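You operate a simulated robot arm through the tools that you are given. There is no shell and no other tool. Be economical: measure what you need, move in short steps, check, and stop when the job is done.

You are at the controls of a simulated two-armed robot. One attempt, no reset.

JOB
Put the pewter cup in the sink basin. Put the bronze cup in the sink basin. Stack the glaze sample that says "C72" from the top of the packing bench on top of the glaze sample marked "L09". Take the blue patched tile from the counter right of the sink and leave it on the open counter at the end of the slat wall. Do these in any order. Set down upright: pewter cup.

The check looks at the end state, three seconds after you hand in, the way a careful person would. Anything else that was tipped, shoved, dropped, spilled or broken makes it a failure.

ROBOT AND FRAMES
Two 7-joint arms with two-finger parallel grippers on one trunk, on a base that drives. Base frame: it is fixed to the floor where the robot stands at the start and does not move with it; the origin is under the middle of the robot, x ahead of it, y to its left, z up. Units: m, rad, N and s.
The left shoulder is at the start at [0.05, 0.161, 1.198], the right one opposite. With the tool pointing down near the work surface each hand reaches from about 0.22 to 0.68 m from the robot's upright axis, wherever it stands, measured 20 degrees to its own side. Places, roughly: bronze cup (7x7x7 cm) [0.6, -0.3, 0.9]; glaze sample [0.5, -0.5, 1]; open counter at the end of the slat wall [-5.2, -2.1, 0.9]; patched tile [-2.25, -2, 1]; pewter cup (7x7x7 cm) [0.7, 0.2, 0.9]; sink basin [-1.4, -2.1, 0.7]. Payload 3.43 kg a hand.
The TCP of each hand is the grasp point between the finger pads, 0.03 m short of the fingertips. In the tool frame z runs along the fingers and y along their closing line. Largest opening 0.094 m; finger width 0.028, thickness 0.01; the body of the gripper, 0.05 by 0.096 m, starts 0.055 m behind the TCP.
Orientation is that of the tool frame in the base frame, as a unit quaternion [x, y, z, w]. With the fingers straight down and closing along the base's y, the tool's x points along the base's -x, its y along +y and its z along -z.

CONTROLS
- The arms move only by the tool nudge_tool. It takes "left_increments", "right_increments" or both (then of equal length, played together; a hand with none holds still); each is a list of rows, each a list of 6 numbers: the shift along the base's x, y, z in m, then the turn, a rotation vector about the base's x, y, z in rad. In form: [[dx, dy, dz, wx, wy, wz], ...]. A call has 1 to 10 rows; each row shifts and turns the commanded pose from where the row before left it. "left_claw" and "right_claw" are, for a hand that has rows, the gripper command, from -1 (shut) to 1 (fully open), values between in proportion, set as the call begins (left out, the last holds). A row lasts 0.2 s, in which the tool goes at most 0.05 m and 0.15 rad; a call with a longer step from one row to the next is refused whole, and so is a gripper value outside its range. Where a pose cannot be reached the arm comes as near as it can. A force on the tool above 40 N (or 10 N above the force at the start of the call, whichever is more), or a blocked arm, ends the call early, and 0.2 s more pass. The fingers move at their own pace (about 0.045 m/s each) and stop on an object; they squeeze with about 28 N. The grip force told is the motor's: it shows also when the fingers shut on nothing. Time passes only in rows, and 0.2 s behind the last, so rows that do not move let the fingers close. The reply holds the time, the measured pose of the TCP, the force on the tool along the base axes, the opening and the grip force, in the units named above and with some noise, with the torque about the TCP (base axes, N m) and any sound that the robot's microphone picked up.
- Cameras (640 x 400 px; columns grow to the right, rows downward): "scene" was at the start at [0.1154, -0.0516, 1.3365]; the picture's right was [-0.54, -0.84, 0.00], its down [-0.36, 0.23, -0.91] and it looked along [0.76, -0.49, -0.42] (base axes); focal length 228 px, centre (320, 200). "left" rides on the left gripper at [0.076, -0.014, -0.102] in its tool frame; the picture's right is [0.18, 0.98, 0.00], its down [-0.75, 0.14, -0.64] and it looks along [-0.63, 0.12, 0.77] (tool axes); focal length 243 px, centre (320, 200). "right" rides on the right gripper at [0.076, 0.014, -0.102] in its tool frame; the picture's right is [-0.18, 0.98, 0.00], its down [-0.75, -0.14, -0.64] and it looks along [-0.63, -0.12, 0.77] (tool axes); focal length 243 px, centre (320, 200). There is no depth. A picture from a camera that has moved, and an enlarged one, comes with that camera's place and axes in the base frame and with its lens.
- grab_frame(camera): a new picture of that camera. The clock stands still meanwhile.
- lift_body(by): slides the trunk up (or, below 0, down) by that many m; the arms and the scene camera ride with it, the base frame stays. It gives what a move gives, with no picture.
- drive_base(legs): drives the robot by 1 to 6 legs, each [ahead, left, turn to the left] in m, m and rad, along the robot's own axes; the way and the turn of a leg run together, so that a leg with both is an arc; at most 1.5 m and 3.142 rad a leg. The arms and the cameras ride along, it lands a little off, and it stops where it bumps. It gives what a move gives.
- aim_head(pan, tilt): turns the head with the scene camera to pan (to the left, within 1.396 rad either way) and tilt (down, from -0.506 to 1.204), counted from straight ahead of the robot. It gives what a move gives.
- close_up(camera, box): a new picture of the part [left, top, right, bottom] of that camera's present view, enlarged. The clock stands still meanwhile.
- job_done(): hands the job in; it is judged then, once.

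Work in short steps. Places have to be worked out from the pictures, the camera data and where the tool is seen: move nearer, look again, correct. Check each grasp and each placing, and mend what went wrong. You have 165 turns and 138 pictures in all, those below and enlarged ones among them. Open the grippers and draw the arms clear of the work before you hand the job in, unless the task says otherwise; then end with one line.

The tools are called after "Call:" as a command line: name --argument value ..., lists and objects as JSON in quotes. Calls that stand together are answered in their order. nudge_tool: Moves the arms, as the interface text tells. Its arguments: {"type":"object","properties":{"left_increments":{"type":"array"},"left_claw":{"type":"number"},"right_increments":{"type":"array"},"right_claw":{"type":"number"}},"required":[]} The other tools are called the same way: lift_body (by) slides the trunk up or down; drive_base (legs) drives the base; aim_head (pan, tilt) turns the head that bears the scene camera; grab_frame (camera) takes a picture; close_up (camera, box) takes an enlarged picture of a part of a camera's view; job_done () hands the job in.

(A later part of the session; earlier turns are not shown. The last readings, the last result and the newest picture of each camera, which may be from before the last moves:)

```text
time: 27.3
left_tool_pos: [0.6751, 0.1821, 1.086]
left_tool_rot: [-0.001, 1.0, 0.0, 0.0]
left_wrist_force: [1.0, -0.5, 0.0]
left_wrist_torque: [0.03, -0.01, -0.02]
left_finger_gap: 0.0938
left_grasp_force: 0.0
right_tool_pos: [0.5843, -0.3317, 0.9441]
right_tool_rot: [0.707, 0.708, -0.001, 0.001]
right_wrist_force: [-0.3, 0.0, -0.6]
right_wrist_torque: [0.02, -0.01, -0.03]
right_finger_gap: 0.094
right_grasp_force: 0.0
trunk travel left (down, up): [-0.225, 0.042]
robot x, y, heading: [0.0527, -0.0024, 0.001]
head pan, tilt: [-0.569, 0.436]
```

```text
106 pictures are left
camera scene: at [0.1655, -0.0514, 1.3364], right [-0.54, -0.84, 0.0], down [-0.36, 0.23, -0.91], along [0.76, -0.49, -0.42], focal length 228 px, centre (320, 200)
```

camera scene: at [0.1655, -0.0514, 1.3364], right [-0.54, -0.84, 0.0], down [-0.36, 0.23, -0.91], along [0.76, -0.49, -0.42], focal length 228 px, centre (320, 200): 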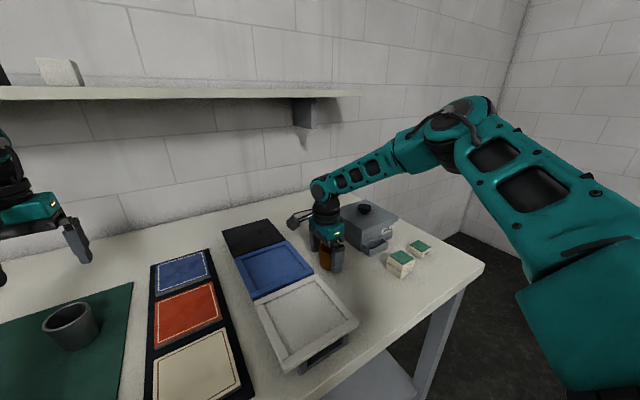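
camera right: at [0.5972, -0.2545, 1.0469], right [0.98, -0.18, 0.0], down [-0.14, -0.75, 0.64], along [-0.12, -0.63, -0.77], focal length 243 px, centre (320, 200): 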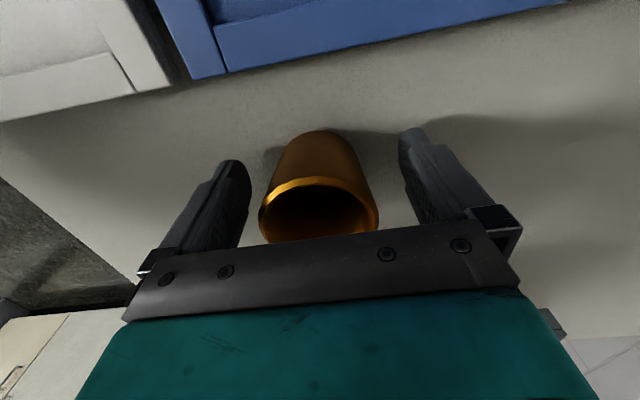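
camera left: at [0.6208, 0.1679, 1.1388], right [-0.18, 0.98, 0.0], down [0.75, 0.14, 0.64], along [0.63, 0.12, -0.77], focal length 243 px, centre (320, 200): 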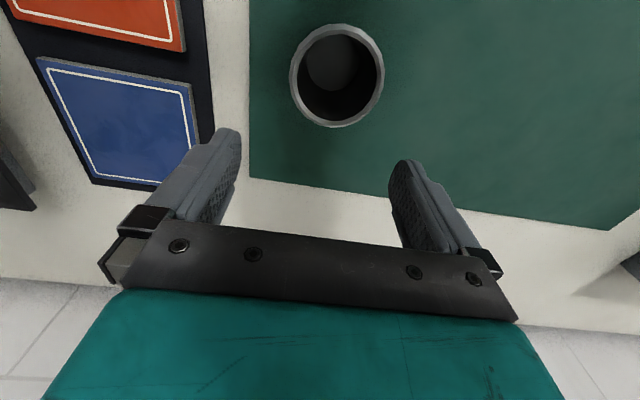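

The right fingers straddle the bronze cup; I close them. The left hand moves above the pewter cup.

Call:
nudge_tool --left_increments '[[-0.019, 0.004, 0, 0, 0, 0], [0, 0, -0.03, 0, 0, 0], [0, 0, -0.03, 0, 0, 0], [0, 0, 0, 0, 0, 0], [0, 0, 0, 0, 0, 0], [0, 0, 0, 0, 0, 0]]' --right_increments '[[0, 0, 0, 0, 0, 0], [0, 0, 0, 0, 0, 0], [0, 0, 0, 0, 0, 0], [0, 0, 0, 0, 0, 0], [0, 0, 0, 0, 0, 0], [0, 0, 0, 0, 0, 0]]' --right_claw -1

Call:
grab_frame --camera "left"

Call:
grab_frame --camera "right"

```text
time: 28.7
left_tool_pos: [0.6567, 0.1875, 1.0267]
left_tool_rot: [-0.001, 1.0, 0.0, 0.001]
left_wrist_force: [-0.7, 0.8, 0.2]
left_wrist_torque: [-0.02, 0.01, -0.03]
left_finger_gap: 0.0939
left_grasp_force: 0.1
right_tool_pos: [0.5827, -0.3319, 0.9452]
right_tool_rot: [0.706, 0.708, -0.001, 0.001]
right_wrist_force: [-0.1, 0.7, 2.7]
right_wrist_torque: [0.0, -0.02, -0.02]
right_finger_gap: 0.0628
right_grasp_force: 27.9
trunk travel left (down, up): [-0.225, 0.042]
robot x, y, heading: [0.0492, -0.0023, -0.003]
head pan, tilt: [-0.569, 0.436]
```

```text
105 pictures are left
camera left: at [0.5808, 0.1737, 1.13], right [-0.18, 0.98, 0.0], down [0.75, 0.14, 0.64], along [0.63, 0.12, -0.77], focal length 243 px, centre (320, 200)
```

left: 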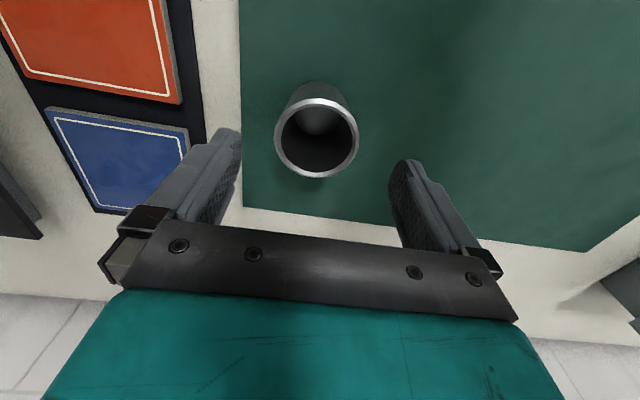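

```text
104 pictures are left
camera right: at [0.5971, -0.2545, 1.0477], right [0.98, -0.18, 0.0], down [-0.14, -0.75, 0.64], along [-0.12, -0.63, -0.77], focal length 243 px, centre (320, 200)
```

right: 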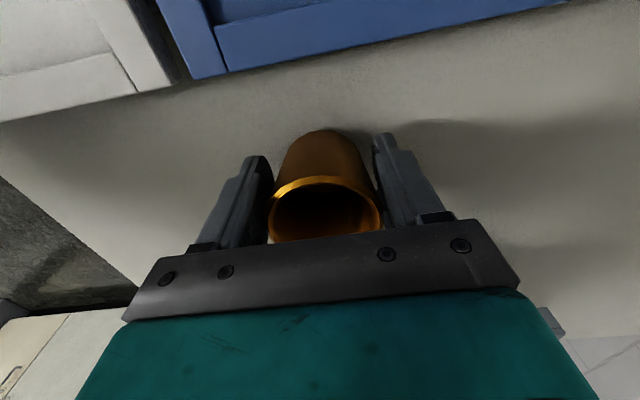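

Bronze is gripped (gap 0.063). The left hand is centred over the pewter; I lower it and lift bronze slightly, slowly.

Call:
nudge_tool --left_increments '[[0, -0.001, -0.02, 0, 0, 0], [0, 0, -0.02, 0, 0, 0], [0, 0, -0.02, 0, 0, 0], [0, 0, -0.02, 0, 0, 0], [0, 0, 0, 0, 0, 0]]' --right_increments '[[0, 0, 0.003, 0, 0, 0], [0, 0, 0.005, 0, 0, 0], [0, 0, 0.008, 0, 0, 0], [0, 0, 0.008, 0, 0, 0], [0, 0, 0.004, 0, 0, 0]]'

Call:
grab_frame --camera "left"

Call:
grab_frame --camera "right"

```text
time: 29.9
left_tool_pos: [0.6586, 0.1846, 0.9478]
left_tool_rot: [0.001, 1.0, 0.0, 0.0]
left_wrist_force: [-0.4, 0.1, -0.6]
left_wrist_torque: [-0.01, 0.0, 0.01]
left_finger_gap: 0.0941
left_grasp_force: 0.1
right_tool_pos: [0.5831, -0.3315, 0.9734]
right_tool_rot: [0.706, 0.708, 0.0, 0.0]
right_wrist_force: [0.4, 0.0, -3.0]
right_wrist_torque: [0.03, 0.01, -0.01]
right_finger_gap: 0.0626
right_grasp_force: 27.8
trunk travel left (down, up): [-0.225, 0.042]
robot x, y, heading: [0.0471, 0.0004, -0.001]
head pan, tilt: [-0.569, 0.436]
```

```text
103 pictures are left
camera left: at [0.5817, 0.1715, 1.0491], right [-0.18, 0.98, 0.0], down [0.75, 0.14, 0.64], along [0.63, 0.12, -0.77], focal length 243 px, centre (320, 200)
```

left: 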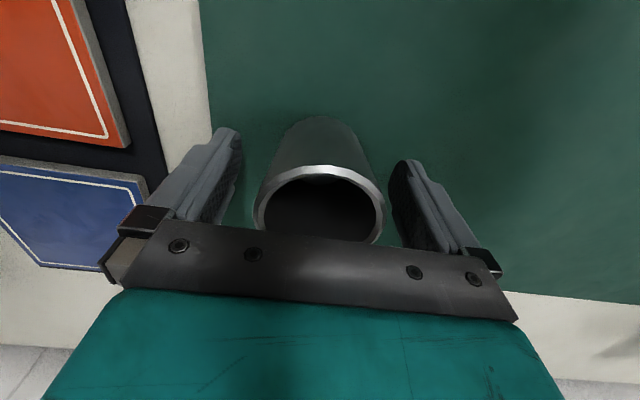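

```text
102 pictures are left
camera right: at [0.5969, -0.2545, 1.0758], right [0.98, -0.18, 0.0], down [-0.14, -0.75, 0.64], along [-0.12, -0.63, -0.77], focal length 243 px, centre (320, 200)
```

right: 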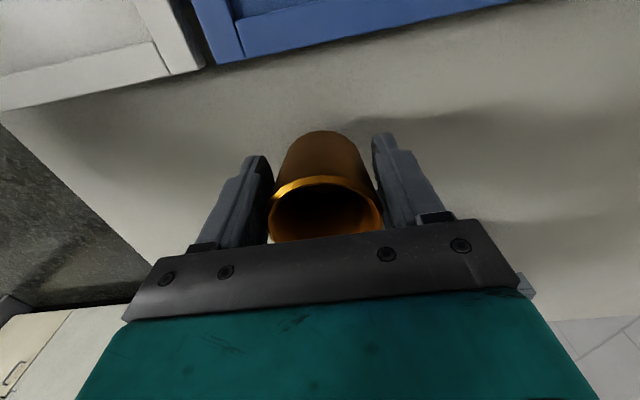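

Bronze is lifted and firm (3 N). I close the left on the pewter and lift it slowly.

Call:
nudge_tool --left_increments '[[0, 0, 0, 0, 0, 0], [0, 0, 0, 0, 0, 0], [0, 0, 0, 0, 0, 0], [0, 0, 0, 0, 0, 0], [0, 0, 0, 0, 0, 0], [0, 0, 0.003, 0, 0, 0], [0, 0, 0.005, 0, 0, 0], [0, 0, 0.008, 0, 0, 0], [0, 0, 0.008, 0, 0, 0], [0, 0, 0.004, 0, 0, 0]]' --left_claw -1

Call:
grab_frame --camera "left"

```text
time: 32.1
left_tool_pos: [0.6584, 0.1834, 0.9748]
left_tool_rot: [0.0, 1.0, 0.0, -0.001]
left_wrist_force: [0.1, -0.6, -1.9]
left_wrist_torque: [-0.01, 0.0, 0.02]
left_finger_gap: 0.0605
left_grasp_force: 28.3
right_tool_pos: [0.583, -0.3314, 0.9736]
right_tool_rot: [0.706, 0.708, 0.001, 0.0]
right_wrist_force: [0.4, 0.4, -2.2]
right_wrist_torque: [0.03, 0.0, -0.03]
right_finger_gap: 0.0625
right_grasp_force: 27.5
trunk travel left (down, up): [-0.225, 0.042]
robot x, y, heading: [0.0492, -0.0001, -0.004]
head pan, tilt: [-0.569, 0.436]
```

```text
101 pictures are left
camera left: at [0.5825, 0.1707, 1.0772], right [-0.18, 0.98, 0.0], down [0.75, 0.14, 0.64], along [0.63, 0.12, -0.77], focal length 243 px, centre (320, 200)
```

left: 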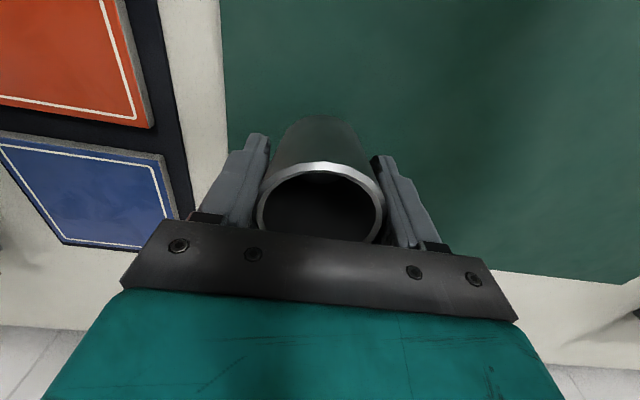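

Both cups are held. I raise both hands slowly to about z 1.10 and draw them back toward the body.

Call:
nudge_tool --left_increments '[[0, 0, 0.006, 0, 0, 0], [0, 0, 0.012, 0, 0, 0], [0, 0, 0.016, 0, 0, 0], [0, 0, 0.016, 0, 0, 0], [0, 0, 0.016, 0, 0, 0], [0, 0, 0.016, 0, 0, 0], [-0.006, 0, 0.016, 0, 0, 0], [-0.012, 0, 0.014, 0, 0, 0], [-0.016, 0, 0.01, 0, 0, 0], [-0.02, 0, 0.006, 0, 0, 0]]' --right_increments '[[0, 0, 0.006, 0, 0, 0], [0, 0, 0.012, 0, 0, 0], [0, 0, 0.016, 0, 0, 0], [0, 0, 0.016, 0, 0, 0], [0, 0, 0.016, 0, 0, 0], [0, 0, 0.016, 0, 0, 0], [-0.006, 0, 0.016, 0, 0, 0], [-0.012, 0, 0.014, 0, 0, 0], [-0.016, 0, 0.01, 0, 0, 0], [-0.02, 0, 0.006, 0, 0, 0]]'

Call:
nudge_tool --left_increments '[[-0.022, 0, 0, 0, 0, 0], [-0.025, 0, 0, 0, 0, 0], [-0.025, 0, 0, 0, 0, 0], [-0.025, 0, 0, 0, 0, 0], [-0.025, 0, 0, 0, 0, 0], [-0.025, 0, 0, 0, 0, 0], [-0.02, 0, 0, 0, 0, 0], [-0.012, 0, 0, 0, 0, 0], [-0.006, 0, 0, 0, 0, 0], [0, 0, 0, 0, 0, 0]]' --right_increments '[[-0.022, 0, 0, 0, 0, 0], [-0.022, 0, 0, 0, 0, 0], [-0.022, 0, 0, 0, 0, 0], [-0.022, 0, 0, 0, 0, 0], [-0.022, 0, 0, 0, 0, 0], [-0.018, 0, 0, 0, 0, 0], [-0.014, 0, 0, 0, 0, 0], [-0.01, 0, 0, 0, 0, 0], [-0.006, 0, 0, 0, 0, 0], [0, 0, 0, 0, 0, 0]]'

Call:
aim_head --pan -1.39 --tilt 0.35

Call:
grab_frame --camera "scene"

```text
time: 34.3
left_tool_pos: [0.6024, 0.1852, 1.103]
left_tool_rot: [0.0, 1.0, -0.001, 0.0]
left_wrist_force: [0.0, 0.3, -2.2]
left_wrist_torque: [0.02, 0.0, 0.01]
left_finger_gap: 0.0602
left_grasp_force: 28.3
right_tool_pos: [0.5282, -0.3335, 1.1015]
right_tool_rot: [0.707, 0.707, 0.001, 0.0]
right_wrist_force: [0.0, 0.0, -1.8]
right_wrist_torque: [-0.02, -0.03, 0.02]
right_finger_gap: 0.0625
right_grasp_force: 28.3
trunk travel left (down, up): [-0.225, 0.042]
robot x, y, heading: [0.0499, -0.0001, 0.006]
head pan, tilt: [-0.569, 0.436]
```

```text
time: 36.5
left_tool_pos: [0.4182, 0.1843, 1.1018]
left_tool_rot: [0.0, 1.0, -0.001, -0.001]
left_wrist_force: [-0.8, -0.3, -1.4]
left_wrist_torque: [0.0, 0.01, -0.01]
left_finger_gap: 0.0604
left_grasp_force: 28.2
right_tool_pos: [0.372, -0.3335, 1.1014]
right_tool_rot: [0.707, 0.707, 0.0, 0.0]
right_wrist_force: [0.2, 0.6, -1.9]
right_wrist_torque: [0.01, -0.04, 0.01]
right_finger_gap: 0.0623
right_grasp_force: 28.2
trunk travel left (down, up): [-0.225, 0.042]
robot x, y, heading: [0.0495, 0.0016, -0.002]
head pan, tilt: [-0.569, 0.436]
```

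```text
time: 37.7
left_tool_pos: [0.4189, 0.1849, 1.1018]
left_tool_rot: [0.0, 1.0, 0.001, 0.001]
left_wrist_force: [-0.3, -0.4, -2.1]
left_wrist_torque: [-0.03, -0.02, -0.01]
left_finger_gap: 0.0607
left_grasp_force: 28.0
right_tool_pos: [0.3719, -0.3341, 1.1011]
right_tool_rot: [0.706, 0.708, 0.0, 0.0]
right_wrist_force: [1.1, 0.1, -1.6]
right_wrist_torque: [0.04, 0.0, 0.03]
right_finger_gap: 0.0626
right_grasp_force: 28.1
trunk travel left (down, up): [-0.225, 0.042]
robot x, y, heading: [0.0489, 0.0005, 0.0]
head pan, tilt: [-1.389, 0.351]
```

```text
100 pictures are left
camera scene: at [0.1048, -0.0936, 1.3443], right [-0.98, -0.18, 0.0], down [-0.06, 0.34, -0.94], along [0.17, -0.92, -0.34], focal length 228 px, centre (320, 200)
```

scene: 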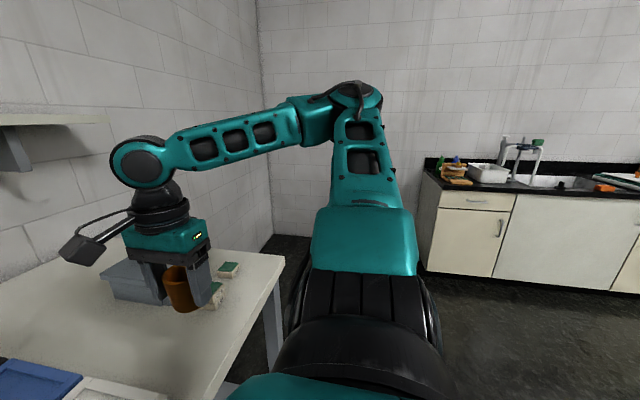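

The sink counter is along the -y wall. I back away from the bench, turn right 90°, and look.

Call:
drive_base --legs '[[-0.8, 0, 0], [0, 0, -1.5708]]'

Call:
aim_head --pan -0.5 --tilt 0.3

Call:
grab_frame --camera "scene"

```text
time: 45.9
left_tool_pos: [-0.5817, -0.3713, 1.1026]
left_tool_rot: [0.714, 0.7, 0.0, 0.0]
left_wrist_force: [0.2, 0.6, -0.7]
left_wrist_torque: [-0.02, -0.02, 0.01]
left_finger_gap: 0.0604
left_grasp_force: 28.2
right_tool_pos: [-1.0977, -0.3122, 1.1013]
right_tool_rot: [1.0, -0.009, 0.0, 0.0]
right_wrist_force: [0.0, 0.3, -1.8]
right_wrist_torque: [-0.02, -0.01, -0.04]
right_finger_gap: 0.0622
right_grasp_force: 27.6
trunk travel left (down, up): [-0.225, 0.042]
robot x, y, heading: [-0.7588, -0.0012, -1.592]
head pan, tilt: [-1.389, 0.351]
```

```text
time: 47.0
left_tool_pos: [-0.581, -0.3712, 1.1038]
left_tool_rot: [0.714, 0.7, 0.0, 0.0]
left_wrist_force: [-0.6, 0.4, -1.4]
left_wrist_torque: [-0.03, 0.0, -0.01]
left_finger_gap: 0.0606
left_grasp_force: 29.0
right_tool_pos: [-1.0983, -0.3114, 1.1007]
right_tool_rot: [1.0, -0.009, -0.001, 0.001]
right_wrist_force: [0.4, 1.5, -2.0]
right_wrist_torque: [0.0, -0.05, -0.02]
right_finger_gap: 0.0621
right_grasp_force: 28.2
trunk travel left (down, up): [-0.225, 0.042]
robot x, y, heading: [-0.7569, 0.0007, -1.592]
head pan, tilt: [-0.499, 0.3]
```

```text
99 pictures are left
camera scene: at [-0.8076, -0.1214, 1.349], right [-0.87, 0.5, 0.0], down [0.15, 0.26, -0.96], along [-0.47, -0.83, -0.3], focal length 228 px, centre (320, 200)
```

scene: 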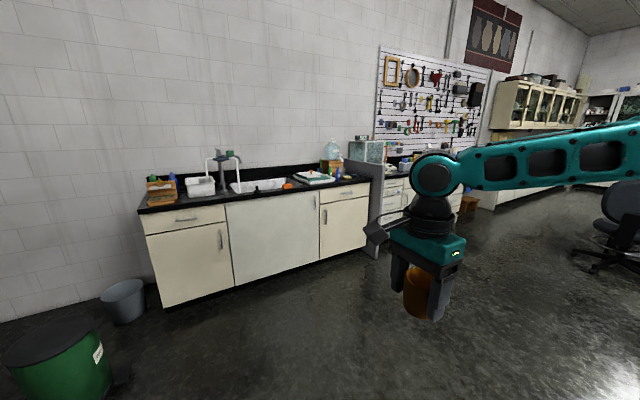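

The counter front edge is at y ≈ -1.65, with the sink around x -1.4. I drive to about (-1.4, -1.05) facing -y.

Call:
drive_base --legs '[[0, 0, 0.021], [0, -0.64, 0], [1.05, 0, 0]]'

Call:
aim_head --pan 0 --tilt 0.45

Call:
grab_frame --camera "scene"

```text
time: 56.0
left_tool_pos: [-1.1957, -1.4222, 1.1025]
left_tool_rot: [0.703, 0.711, 0.0, -0.001]
left_wrist_force: [0.4, -0.1, -2.2]
left_wrist_torque: [-0.02, 0.0, -0.02]
left_finger_gap: 0.0603
left_grasp_force: 28.0
right_tool_pos: [-1.7138, -1.38, 1.1016]
right_tool_rot: [1.0, 0.007, 0.0, 0.0]
right_wrist_force: [0.5, -1.2, -2.0]
right_wrist_torque: [0.03, 0.01, -0.01]
right_finger_gap: 0.062
right_grasp_force: 28.1
trunk travel left (down, up): [-0.225, 0.042]
robot x, y, heading: [-1.3855, -1.0547, -1.56]
head pan, tilt: [-0.499, 0.3]
```

```text
time: 56.9
left_tool_pos: [-1.1963, -1.421, 1.102]
left_tool_rot: [0.703, 0.711, 0.001, -0.001]
left_wrist_force: [1.0, -0.2, -1.6]
left_wrist_torque: [0.01, -0.02, -0.03]
left_finger_gap: 0.0603
left_grasp_force: 27.6
right_tool_pos: [-1.7129, -1.38, 1.1018]
right_tool_rot: [1.0, 0.006, 0.0, 0.0]
right_wrist_force: [0.5, -0.1, -2.8]
right_wrist_torque: [0.01, -0.01, 0.0]
right_finger_gap: 0.0621
right_grasp_force: 28.2
trunk travel left (down, up): [-0.225, 0.042]
robot x, y, heading: [-1.385, -1.054, -1.557]
head pan, tilt: [0.0, 0.45]
```

```text
98 pictures are left
camera scene: at [-1.3858, -1.1881, 1.3351], right [-1.0, -0.01, 0.0], down [0.0, 0.44, -0.9], along [0.01, -0.9, -0.44], focal length 228 px, centre (320, 200)
```

scene: 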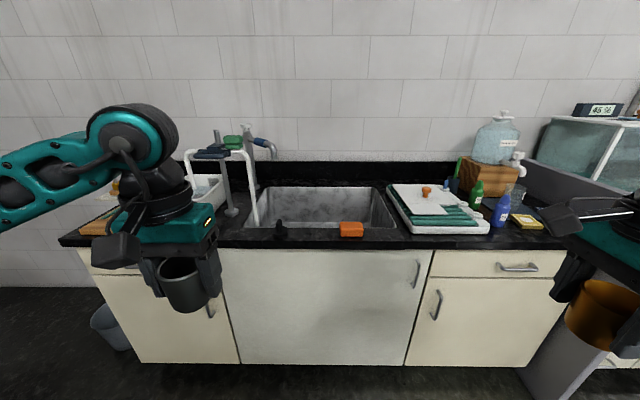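

The basin spans roughly x -1.05 to -1.7, y -1.86 to -2.22, with a sponge and something black on the front rim and a faucet to the left. I zoom in on it.

Call:
close_up --camera "scene" --box '[180, 130, 420, 270]'

Call:
close_up --camera "scene" --box '[380, 150, 580, 260]'

```text
2.67 times, centred on (300, 200) of scene
camera zoom: at [-1.3858, -1.1881, 1.3351], right [-1.0, -0.01, 0.0], down [0.0, 0.44, -0.9], along [0.01, -0.9, -0.44], focal length 609 px, centre (373, 200)
```

zoom: 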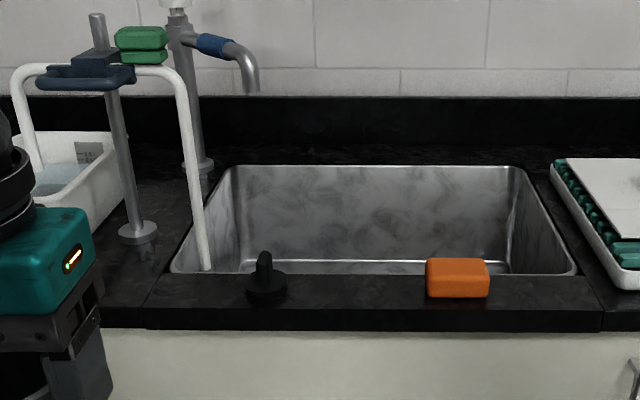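

```text
3.20 times, centred on (480, 205) of scene
camera zoom: at [-1.3858, -1.1881, 1.3351], right [-1.0, -0.01, 0.0], down [0.0, 0.44, -0.9], along [0.01, -0.9, -0.44], focal length 731 px, centre (-192, 184)
```

zoom: 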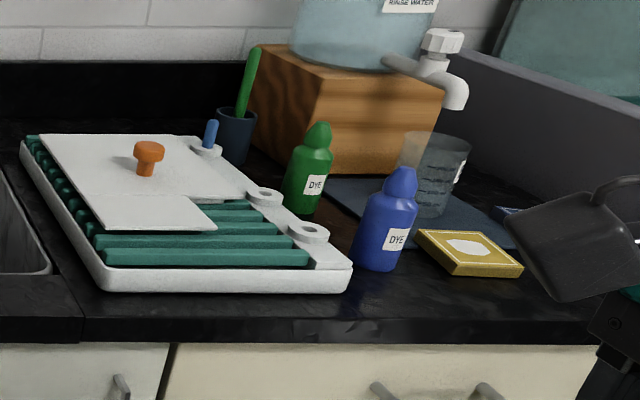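

The white arch rail at x≈-1.16 is a hazard for the left elbow, so I work from farther right: robot axis at x≈-1.58, y≈-1.35, and place the pewter at about (-1.38, -2.02), then bronze at about (-1.56, -2.02).

Call:
drive_base --legs '[[0, 0, -0.014], [0, -0.19, 0], [0.29, 0, 0]]'

Call:
aim_head --pan 0.1 --tilt 0.7

Call:
grab_frame --camera "scene"

Call:
grab_frame --camera "left"

```text
time: 60.4
left_tool_pos: [-1.3909, -1.7146, 1.1029]
left_tool_rot: [0.706, 0.708, 0.001, -0.001]
left_wrist_force: [-0.1, -0.2, -1.1]
left_wrist_torque: [0.02, 0.03, -0.03]
left_finger_gap: 0.0602
left_grasp_force: 27.9
right_tool_pos: [-1.9078, -1.6683, 1.1006]
right_tool_rot: [1.0, 0.003, 0.0, -0.001]
right_wrist_force: [-0.7, -1.0, -1.7]
right_wrist_torque: [0.04, -0.03, 0.02]
right_finger_gap: 0.062
right_grasp_force: 28.1
trunk travel left (down, up): [-0.225, 0.042]
robot x, y, heading: [-1.5755, -1.3424, -1.568]
head pan, tilt: [0.0, 0.45]
```

```text
time: 61.2
left_tool_pos: [-1.3905, -1.7123, 1.1024]
left_tool_rot: [0.706, 0.708, 0.001, 0.0]
left_wrist_force: [0.3, -1.1, -1.9]
left_wrist_torque: [-0.01, -0.01, -0.01]
left_finger_gap: 0.0603
left_grasp_force: 27.9
right_tool_pos: [-1.9084, -1.6668, 1.1009]
right_tool_rot: [1.0, 0.003, 0.0, 0.0]
right_wrist_force: [1.1, 0.2, -2.0]
right_wrist_torque: [-0.02, -0.01, -0.01]
right_finger_gap: 0.0622
right_grasp_force: 28.1
trunk travel left (down, up): [-0.225, 0.042]
robot x, y, heading: [-1.5744, -1.3439, -1.566]
head pan, tilt: [0.099, 0.7]
```

```text
95 pictures are left
camera scene: at [-1.5694, -1.4718, 1.313], right [-0.99, -0.1, 0.0], down [-0.07, 0.64, -0.77], along [0.08, -0.76, -0.64], focal length 228 px, centre (320, 200)
```

scene: 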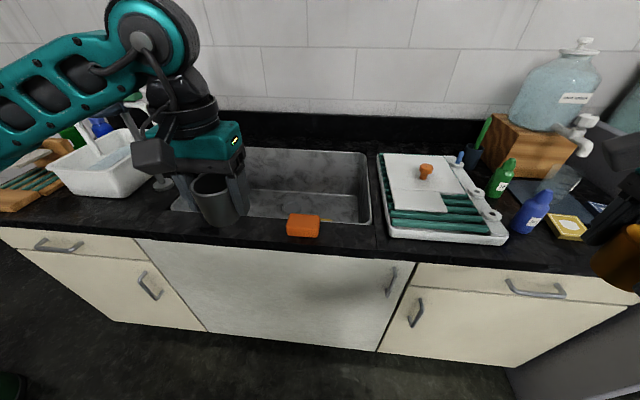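

```text
94 pictures are left
camera left: at [-1.4047, -1.6366, 1.2052], right [0.98, 0.19, 0.0], down [0.14, -0.75, 0.64], along [0.12, -0.63, -0.77], focal length 243 px, centre (320, 200)
```

left: 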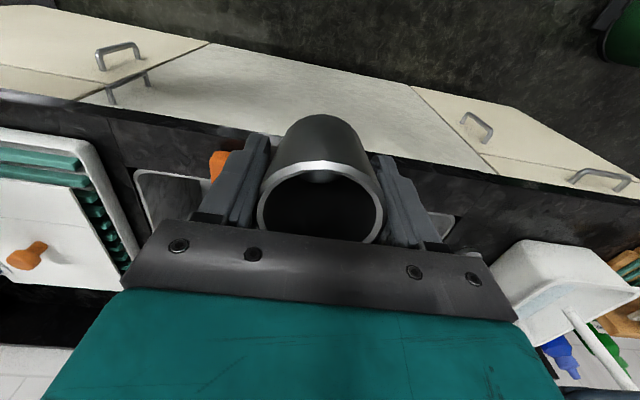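

I need about 9 cm more reach. I look down to check the clearance between my base and the cabinet.

Call:
aim_head --pan 0 --tilt 1.2

Call:
grab_frame --camera "scene"

```text
time: 62.1
left_tool_pos: [-1.3906, -1.7138, 1.1028]
left_tool_rot: [0.706, 0.708, 0.001, -0.001]
left_wrist_force: [0.4, -0.5, -1.9]
left_wrist_torque: [0.0, 0.0, 0.0]
left_finger_gap: 0.0605
left_grasp_force: 27.7
right_tool_pos: [-1.9082, -1.6675, 1.1021]
right_tool_rot: [1.0, 0.003, 0.0, 0.0]
right_wrist_force: [0.4, 0.0, -2.4]
right_wrist_torque: [-0.02, -0.04, -0.02]
right_finger_gap: 0.062
right_grasp_force: 27.9
trunk travel left (down, up): [-0.225, 0.042]
robot x, y, heading: [-1.5777, -1.3442, -1.568]
head pan, tilt: [0.0, 1.201]
```

```text
93 pictures are left
camera scene: at [-1.5779, -1.4432, 1.277], right [-1.0, 0.0, 0.0], down [0.0, 0.93, -0.36], along [0.0, -0.36, -0.93], focal length 228 px, centre (320, 200)
```

scene: 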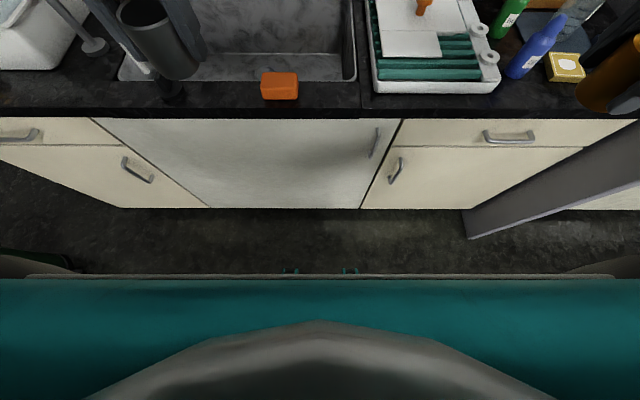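

There's ample clearance (~0.25 m). I drive ahead 0.10 m.

Call:
drive_base --legs '[[0.1, 0, 0]]'

Call:
aim_head --pan 0.2 --tilt 0.9

Call:
nudge_tool --left_increments '[[0, -0.01, 0, 0, 0, 0], [0, -0.018, 0, 0, 0, 0], [0, -0.022, 0, 0, 0, 0], [0, -0.025, 0, 0, 0, 0], [0, -0.025, 0, 0, 0, 0], [0, -0.025, 0, 0, 0, 0], [0, -0.025, 0, 0, 0, 0], [0, -0.022, 0, 0, 0, 0], [0, -0.018, 0, 0, 0, 0], [0, -0.01, 0, 0, 0, 0]]'

Call:
grab_frame --camera "left"

Call:
grab_frame --camera "scene"

```text
time: 63.3
left_tool_pos: [-1.3906, -1.8131, 1.1016]
left_tool_rot: [0.706, 0.709, 0.001, 0.0]
left_wrist_force: [-0.1, -0.6, -2.7]
left_wrist_torque: [0.01, 0.01, 0.01]
left_finger_gap: 0.0601
left_grasp_force: 28.1
right_tool_pos: [-1.9077, -1.7681, 1.1013]
right_tool_rot: [1.0, 0.002, 0.0, -0.001]
right_wrist_force: [-0.2, -0.1, -2.6]
right_wrist_torque: [0.03, -0.01, 0.0]
right_finger_gap: 0.0617
right_grasp_force: 27.9
trunk travel left (down, up): [-0.225, 0.042]
robot x, y, heading: [-1.575, -1.4454, -1.57]
head pan, tilt: [0.0, 1.201]
```

```text
time: 64.1
left_tool_pos: [-1.3915, -1.8138, 1.1026]
left_tool_rot: [0.706, 0.708, 0.0, 0.0]
left_wrist_force: [-0.1, 0.8, -1.9]
left_wrist_torque: [0.05, 0.04, 0.0]
left_finger_gap: 0.0601
left_grasp_force: 28.3
right_tool_pos: [-1.9079, -1.7659, 1.1009]
right_tool_rot: [1.0, 0.003, 0.0, 0.0]
right_wrist_force: [0.3, 0.8, -1.9]
right_wrist_torque: [-0.01, -0.02, 0.0]
right_finger_gap: 0.0617
right_grasp_force: 27.7
trunk travel left (down, up): [-0.225, 0.042]
robot x, y, heading: [-1.5724, -1.4448, -1.57]
head pan, tilt: [0.201, 0.901]
```

```text
time: 66.3
left_tool_pos: [-1.3899, -2.0131, 1.1008]
left_tool_rot: [0.706, 0.708, 0.0, -0.002]
left_wrist_force: [0.7, -0.2, -2.1]
left_wrist_torque: [-0.01, 0.02, 0.01]
left_finger_gap: 0.0605
left_grasp_force: 28.1
right_tool_pos: [-1.9083, -1.7665, 1.101]
right_tool_rot: [1.0, 0.003, 0.0, 0.0]
right_wrist_force: [1.1, 0.2, -2.3]
right_wrist_torque: [0.01, -0.06, 0.0]
right_finger_gap: 0.0617
right_grasp_force: 28.1
trunk travel left (down, up): [-0.225, 0.042]
robot x, y, heading: [-1.5743, -1.4425, -1.562]
head pan, tilt: [0.201, 0.901]
```

```text
92 pictures are left
camera left: at [-1.4046, -1.9367, 1.2039], right [0.98, 0.19, 0.0], down [0.14, -0.75, 0.64], along [0.12, -0.63, -0.77], focal length 243 px, centre (320, 200)
```

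left: 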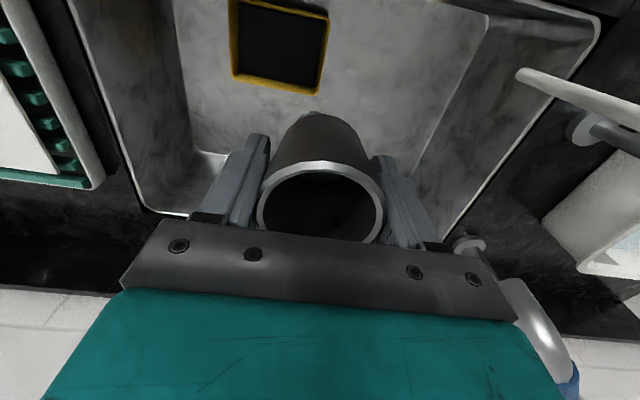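

```text
91 pictures are left
camera scene: at [-1.5625, -1.5608, 1.2968], right [-0.98, -0.2, 0.0], down [-0.16, 0.77, -0.62], along [0.13, -0.61, -0.78], focal length 228 px, centre (320, 200)
```

scene: 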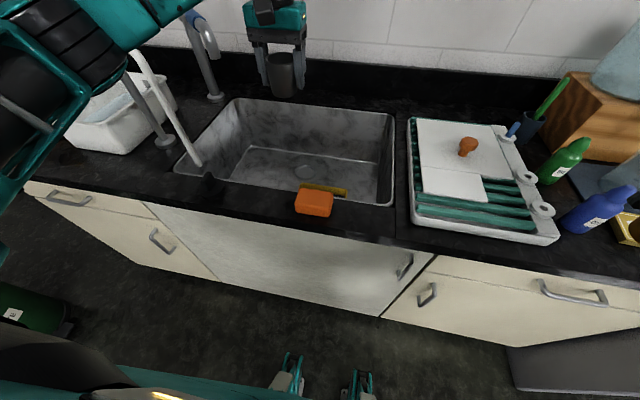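

The basin holds a yellow-framed panel on the floor (x -1.55 to -1.375, y > -2.09) and a drain near (-1.375, -2.166). A free spot for the pewter is about (-1.24, -2.09), but the white tube hangs at (-1.127, -1.965). I look at the left arm's shape relative to it.

Call:
aim_head --pan 0.75 --tilt 0.6

Call:
grab_frame --camera "scene"

```text
time: 67.2
left_tool_pos: [-1.3888, -2.0117, 1.0997]
left_tool_rot: [0.706, 0.708, 0.001, -0.001]
left_wrist_force: [0.0, -0.4, -1.9]
left_wrist_torque: [-0.04, 0.01, -0.01]
left_finger_gap: 0.0603
left_grasp_force: 28.2
right_tool_pos: [-1.9077, -1.7667, 1.1015]
right_tool_rot: [1.0, 0.002, 0.0, -0.001]
right_wrist_force: [0.0, -0.2, -2.3]
right_wrist_torque: [-0.02, -0.05, 0.03]
right_finger_gap: 0.062
right_grasp_force: 28.2
trunk travel left (down, up): [-0.225, 0.042]
robot x, y, heading: [-1.5736, -1.4448, -1.567]
head pan, tilt: [0.75, 0.6]
```

```text
90 pictures are left
camera scene: at [-1.5173, -1.5513, 1.3215], right [-0.73, -0.68, 0.0], down [-0.39, 0.41, -0.82], along [0.56, -0.6, -0.57], focal length 228 px, centre (320, 200)
```

scene: 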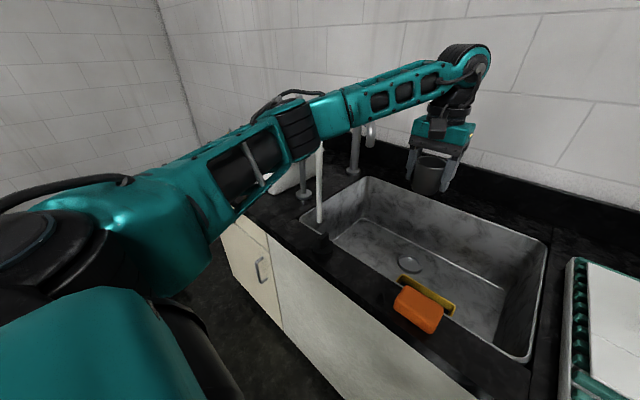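

The left elbow would be too near the tube for that spot. Better: place the pewter behind the panel at about (-1.46, -2.16), with the robot shifted right and further in. First I raise the right hand and bring it inward to keep clear of the bottles, then drive right.

Call:
nudge_tool --right_increments '[[0.006, 0, 0.006, 0, 0, 0], [0.012, 0, 0.012, 0, 0, 0], [0.015, 0, 0.015, 0, 0, 0], [0.015, 0, 0.015, 0, 0, 0], [0.015, 0, 0.015, 0, 0, 0], [0.015, 0, 0.015, 0, 0, 0], [0.015, 0, 0.015, 0, 0, 0], [0.015, 0, 0.015, 0, 0, 0], [0.01, 0, 0.01, 0, 0, 0], [0.005, 0, 0.005, 0, 0, 0]]'

Call:
drive_base --legs '[[0, -0.06, 0], [0.08, 0, 0]]'

Call:
grab_frame --camera "left"

Call:
grab_frame --camera "scene"

```text
time: 69.4
left_tool_pos: [-1.3898, -2.012, 1.1004]
left_tool_rot: [0.706, 0.709, 0.001, -0.001]
left_wrist_force: [-0.2, -0.3, -1.0]
left_wrist_torque: [-0.02, -0.02, -0.01]
left_finger_gap: 0.0604
left_grasp_force: 28.4
right_tool_pos: [-1.7852, -1.7681, 1.2244]
right_tool_rot: [1.0, 0.003, 0.0, -0.001]
right_wrist_force: [-0.2, -0.3, -1.7]
right_wrist_torque: [-0.02, -0.06, 0.01]
right_finger_gap: 0.0621
right_grasp_force: 28.0
trunk travel left (down, up): [-0.225, 0.042]
robot x, y, heading: [-1.5756, -1.4453, -1.567]
head pan, tilt: [0.75, 0.6]
```

```text
time: 71.2
left_tool_pos: [-1.4491, -2.0891, 1.0992]
left_tool_rot: [0.705, 0.709, 0.0, 0.0]
left_wrist_force: [0.9, 0.8, -2.1]
left_wrist_torque: [-0.02, 0.0, -0.02]
left_finger_gap: 0.0602
left_grasp_force: 28.5
right_tool_pos: [-1.8443, -1.8454, 1.2252]
right_tool_rot: [1.0, 0.003, -0.001, 0.0]
right_wrist_force: [0.2, 0.6, -1.3]
right_wrist_torque: [0.0, -0.01, -0.05]
right_finger_gap: 0.0619
right_grasp_force: 28.0
trunk travel left (down, up): [-0.225, 0.042]
robot x, y, heading: [-1.6362, -1.5252, -1.567]
head pan, tilt: [0.75, 0.6]
stopped in leg 2: the robot was blocked; the commanded pose is now the measured one
```

```text
89 pictures are left
camera left: at [-1.4636, -2.013, 1.204], right [0.98, 0.19, 0.0], down [0.14, -0.75, 0.64], along [0.12, -0.63, -0.77], focal length 243 px, centre (320, 200)
```

left: 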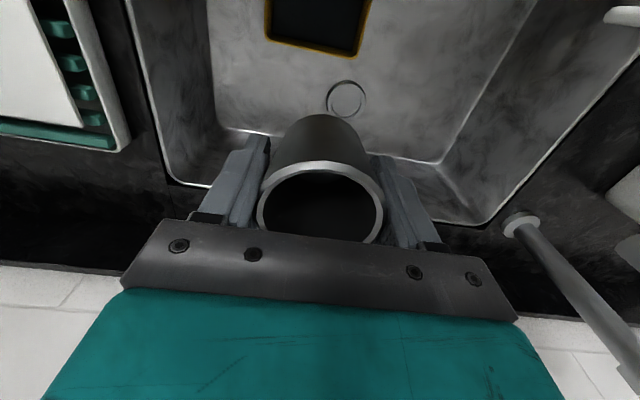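

```text
88 pictures are left
camera scene: at [-1.5768, -1.6277, 1.3217], right [-0.73, -0.69, 0.0], down [-0.39, 0.41, -0.83], along [0.57, -0.6, -0.56], focal length 228 px, centre (320, 200)
```

scene: 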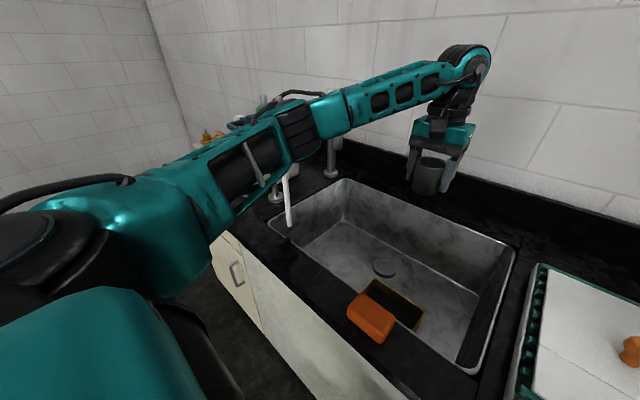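

Stopped lightly against the cabinet at a usable place. I move the left hand to (-1.478, -2.172) and then start down.

Call:
nudge_tool --left_increments '[[-0.003, -0.006, 0, 0, 0, 0], [-0.005, -0.014, 0, 0, 0, 0], [-0.006, -0.018, 0, 0, 0, 0], [-0.006, -0.018, 0, 0, 0, 0], [-0.005, -0.016, 0, 0, 0, 0], [-0.004, -0.01, 0, 0, 0, 0], [0, 0, -0.006, 0, 0, 0], [0, 0, -0.012, 0, 0, 0], [0, 0, -0.018, 0, 0, 0], [0, 0, -0.014, 0, 0, 0]]'

Call:
grab_frame --camera "left"

Call:
grab_frame --camera "scene"

```text
time: 73.4
left_tool_pos: [-1.4746, -2.161, 1.0504]
left_tool_rot: [0.705, 0.709, 0.0, 0.0]
left_wrist_force: [0.0, -0.2, -3.0]
left_wrist_torque: [0.0, -0.04, 0.01]
left_finger_gap: 0.0603
left_grasp_force: 27.7
left hand out of reach, approached as far as the arm can: row 6
right_tool_pos: [-1.844, -1.8466, 1.2239]
right_tool_rot: [1.0, 0.002, 0.0, -0.001]
right_wrist_force: [0.5, -0.6, -2.4]
right_wrist_torque: [0.03, -0.04, -0.03]
right_finger_gap: 0.0617
right_grasp_force: 27.4
trunk travel left (down, up): [-0.225, 0.042]
robot x, y, heading: [-1.6364, -1.523, -1.568]
head pan, tilt: [0.75, 0.6]
```

```text
87 pictures are left
camera left: at [-1.4878, -2.0833, 1.1532], right [0.98, 0.19, 0.0], down [0.14, -0.75, 0.64], along [0.12, -0.63, -0.77], focal length 243 px, centre (320, 200)
```

left: 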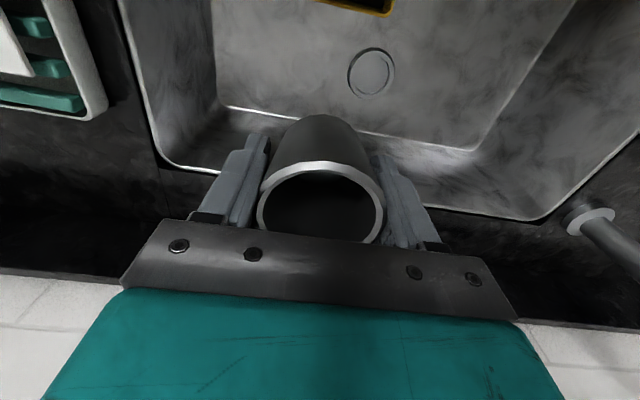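

```text
86 pictures are left
camera scene: at [-1.5767, -1.6289, 1.3216], right [-0.73, -0.69, 0.0], down [-0.39, 0.41, -0.82], along [0.57, -0.6, -0.57], focal length 228 px, centre (320, 200)
```

scene: 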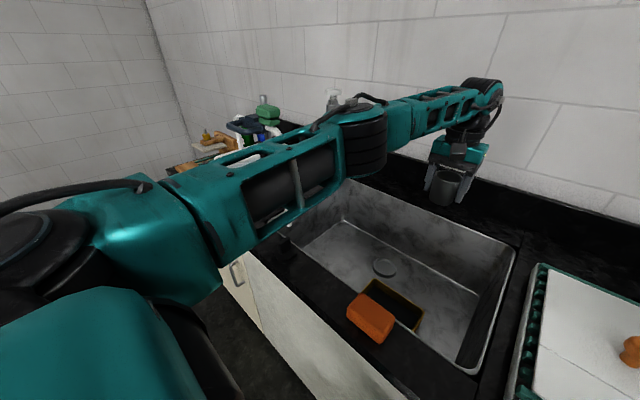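

The arm reaches its limit at y≈-2.163, which is fine. I lower the trunk 6 cm and look before descending into the basin.

Call:
lift_body --by -0.06

Call:
nudge_tool --left_increments '[[0, 0, -0.01, 0, 0, 0], [0, 0, -0.018, 0, 0, 0], [0, 0, -0.02, 0, 0, 0], [0, 0, -0.02, 0, 0, 0], [0, 0.002, -0.02, 0, 0, 0], [0, 0.002, -0.02, 0, 0, 0], [0, 0.002, -0.012, 0, 0, 0], [0, 0, 0, 0, 0, 0]]'

Call:
grab_frame --camera "left"

Call:
grab_frame --camera "scene"

```text
time: 74.4
left_tool_pos: [-1.4723, -2.1594, 0.9909]
left_tool_rot: [0.706, 0.709, 0.001, 0.0]
left_wrist_force: [0.1, 0.4, -2.1]
left_wrist_torque: [-0.01, 0.01, -0.01]
left_finger_gap: 0.0602
left_grasp_force: 28.1
right_tool_pos: [-1.8443, -1.845, 1.1643]
right_tool_rot: [1.0, 0.003, 0.0, -0.002]
right_wrist_force: [0.1, -0.1, -1.8]
right_wrist_torque: [0.0, -0.03, 0.02]
right_finger_gap: 0.0618
right_grasp_force: 27.7
trunk travel left (down, up): [-0.165, 0.102]
robot x, y, heading: [-1.6333, -1.5209, -1.573]
head pan, tilt: [0.75, 0.6]
```

```text
time: 76.2
left_tool_pos: [-1.4717, -2.1538, 0.8706]
left_tool_rot: [0.706, 0.708, 0.0, -0.001]
left_wrist_force: [-0.5, 0.1, -1.6]
left_wrist_torque: [0.0, -0.03, -0.03]
left_finger_gap: 0.0603
left_grasp_force: 28.1
right_tool_pos: [-1.8431, -1.8453, 1.1658]
right_tool_rot: [1.0, 0.003, -0.001, 0.0]
right_wrist_force: [-0.3, -0.9, -1.4]
right_wrist_torque: [-0.01, 0.0, 0.0]
right_finger_gap: 0.0615
right_grasp_force: 28.0
trunk travel left (down, up): [-0.165, 0.102]
robot x, y, heading: [-1.6373, -1.5235, -1.569]
head pan, tilt: [0.75, 0.6]
```

```text
85 pictures are left
camera left: at [-1.486, -2.0771, 0.9735], right [0.98, 0.19, 0.0], down [0.14, -0.75, 0.64], along [0.12, -0.63, -0.77], focal length 243 px, centre (320, 200)
```

left: 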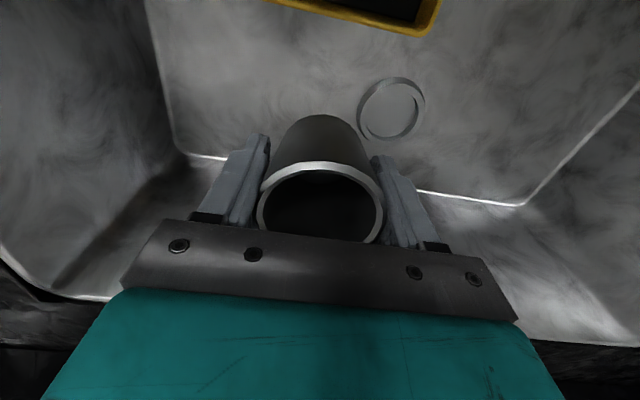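

```text
84 pictures are left
camera scene: at [-1.5767, -1.6288, 1.2616], right [-0.73, -0.69, 0.0], down [-0.39, 0.41, -0.82], along [0.57, -0.6, -0.57], focal length 228 px, centre (320, 200)
```

scene: 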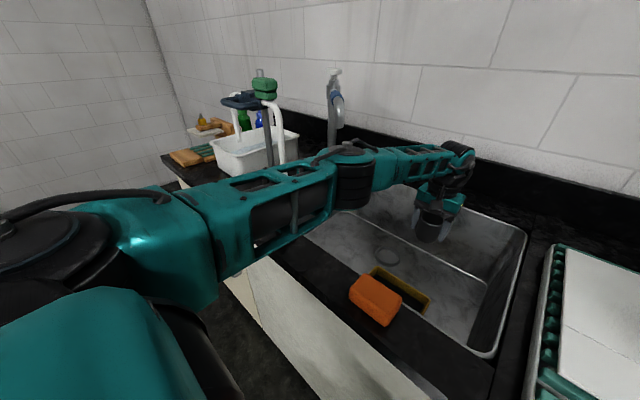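

The floor triangulates to about z 0.645, so there's more depth to go. I lower the trunk 5 cm more, then the hand 6 cm, watching the arm versus the sponge.

Call:
lift_body --by -0.05

Call:
nudge_tool --left_increments '[[-0.002, 0, -0.008, 0, 0, 0], [0, 0, -0.014, 0, 0, 0], [0, 0, -0.016, 0, 0, 0], [0, 0, -0.014, 0, 0, 0], [0, 0, -0.008, 0, 0, 0], [0, 0, 0, 0, 0, 0]]'

Call:
grab_frame --camera "left"

Call:
grab_frame --camera "scene"

```text
time: 77.1
left_tool_pos: [-1.4714, -2.1538, 0.8213]
left_tool_rot: [0.705, 0.709, -0.001, -0.001]
left_wrist_force: [-0.5, -0.5, -1.8]
left_wrist_torque: [-0.03, -0.01, -0.01]
left_finger_gap: 0.0602
left_grasp_force: 28.6
right_tool_pos: [-1.8439, -1.8457, 1.1134]
right_tool_rot: [1.0, 0.002, 0.0, -0.001]
right_wrist_force: [-0.4, -0.7, -2.3]
right_wrist_torque: [0.01, -0.05, -0.01]
right_finger_gap: 0.0619
right_grasp_force: 27.9
trunk travel left (down, up): [-0.115, 0.152]
robot x, y, heading: [-1.6347, -1.5218, -1.567]
head pan, tilt: [0.75, 0.6]
```

```text
time: 78.5
left_tool_pos: [-1.4723, -2.1512, 0.7597]
left_tool_rot: [0.705, 0.709, 0.001, -0.001]
left_wrist_force: [-0.2, -0.8, -2.2]
left_wrist_torque: [0.0, 0.03, -0.01]
left_finger_gap: 0.0603
left_grasp_force: 28.4
right_tool_pos: [-1.8445, -1.8458, 1.1141]
right_tool_rot: [1.0, 0.003, 0.0, -0.001]
right_wrist_force: [0.1, -0.2, -2.3]
right_wrist_torque: [-0.03, 0.0, 0.0]
right_finger_gap: 0.0618
right_grasp_force: 28.1
trunk travel left (down, up): [-0.115, 0.152]
robot x, y, heading: [-1.6373, -1.522, -1.564]
head pan, tilt: [0.75, 0.6]
```

```text
83 pictures are left
camera left: at [-1.4869, -2.0739, 0.8634], right [0.98, 0.19, 0.0], down [0.14, -0.75, 0.64], along [0.12, -0.63, -0.77], focal length 243 px, centre (320, 200)
```

left: 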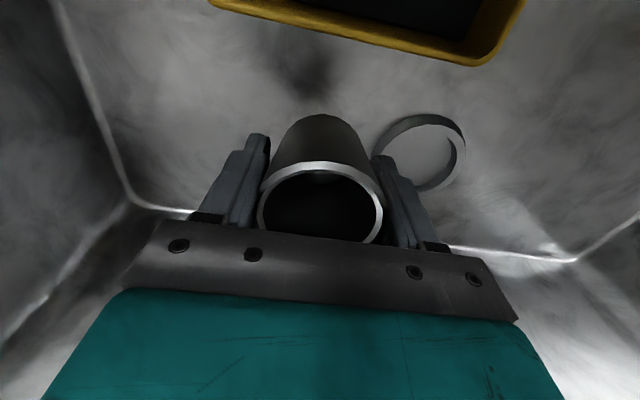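

```text
82 pictures are left
camera scene: at [-1.5767, -1.6288, 1.2116], right [-0.73, -0.69, 0.0], down [-0.39, 0.41, -0.82], along [0.57, -0.6, -0.57], focal length 228 px, centre (320, 200)
```

scene: 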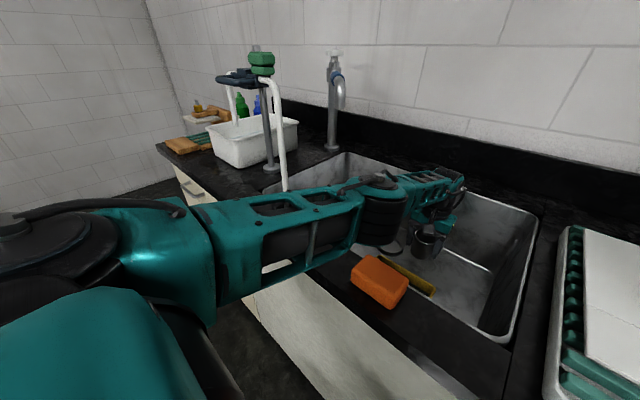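

Still clear, though the elbow is coming down near the sponge. I lower the hand another 3.5 cm by arm alone and check.

Call:
nudge_tool --left_increments '[[0, 0, -0.008, 0, 0, 0], [0, 0, -0.01, 0, 0, 0], [0, 0, -0.01, 0, 0, 0], [0, 0, -0.007, 0, 0, 0], [0, 0, 0, 0, 0, 0]]'

Call:
grab_frame --camera "scene"

```text
time: 79.7
left_tool_pos: [-1.474, -2.1412, 0.7256]
left_tool_rot: [0.706, 0.708, 0.001, -0.001]
left_wrist_force: [0.2, 0.2, -1.7]
left_wrist_torque: [-0.03, 0.02, 0.0]
left_finger_gap: 0.0602
left_grasp_force: 27.7
left hand out of reach, approached as far as the arm can: row 1, 3
right_tool_pos: [-1.8439, -1.8456, 1.1141]
right_tool_rot: [1.0, 0.003, 0.0, -0.001]
right_wrist_force: [0.8, 0.1, -2.7]
right_wrist_torque: [0.01, -0.01, -0.02]
right_finger_gap: 0.0617
right_grasp_force: 28.4
trunk travel left (down, up): [-0.115, 0.152]
robot x, y, heading: [-1.6377, -1.5236, -1.567]
head pan, tilt: [0.75, 0.6]
```

```text
81 pictures are left
camera scene: at [-1.5767, -1.6288, 1.2116], right [-0.73, -0.69, 0.0], down [-0.39, 0.41, -0.82], along [0.57, -0.6, -0.57], focal length 228 px, centre (320, 200)
```

scene: 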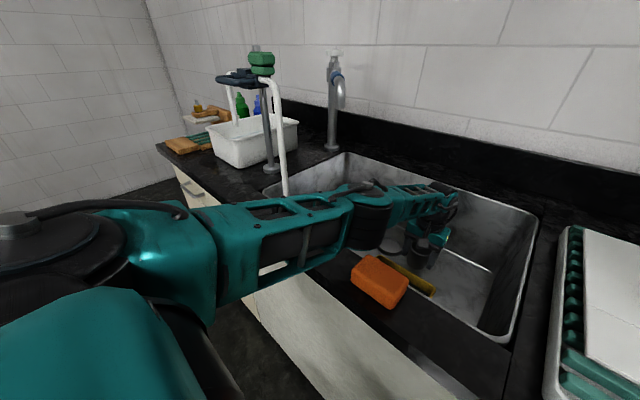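

The arm is clear of the sponge. I lower the trunk 2.5 cm more, close to the floor.

Call:
lift_body --by -0.025

Call:
grab_frame --camera "left"

Call:
grab_frame --camera "scene"

```text
time: 80.4
left_tool_pos: [-1.4723, -2.1414, 0.702]
left_tool_rot: [0.705, 0.71, -0.001, 0.001]
left_wrist_force: [0.9, -2.8, 4.6]
left_wrist_torque: [-0.01, 0.11, 0.03]
left_finger_gap: 0.0603
left_grasp_force: 27.9
right_tool_pos: [-1.8435, -1.846, 1.0891]
right_tool_rot: [1.0, 0.003, 0.0, -0.001]
right_wrist_force: [-0.8, -0.5, -1.9]
right_wrist_torque: [0.0, -0.03, -0.02]
right_finger_gap: 0.0617
right_grasp_force: 28.3
trunk travel left (down, up): [-0.09, 0.177]
robot x, y, heading: [-1.6358, -1.5246, -1.564]
head pan, tilt: [0.75, 0.6]
```

```text
80 pictures are left
camera left: at [-1.487, -2.0648, 0.8048], right [0.98, 0.19, 0.0], down [0.15, -0.75, 0.64], along [0.12, -0.63, -0.77], focal length 243 px, centre (320, 200)
```

left: 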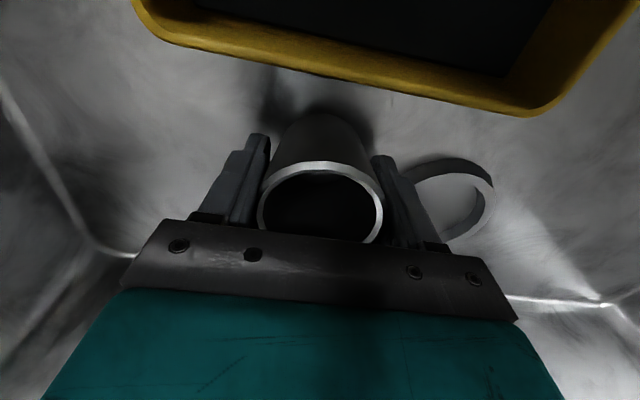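

```text
79 pictures are left
camera scene: at [-1.5767, -1.6283, 1.1867], right [-0.73, -0.69, 0.0], down [-0.39, 0.41, -0.83], along [0.57, -0.6, -0.56], focal length 228 px, centre (320, 200)
```

scene: 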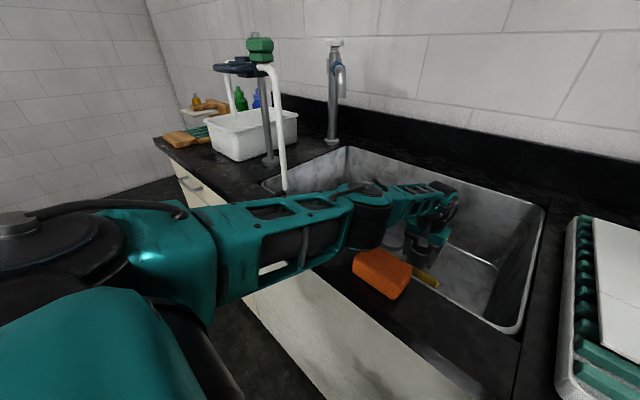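

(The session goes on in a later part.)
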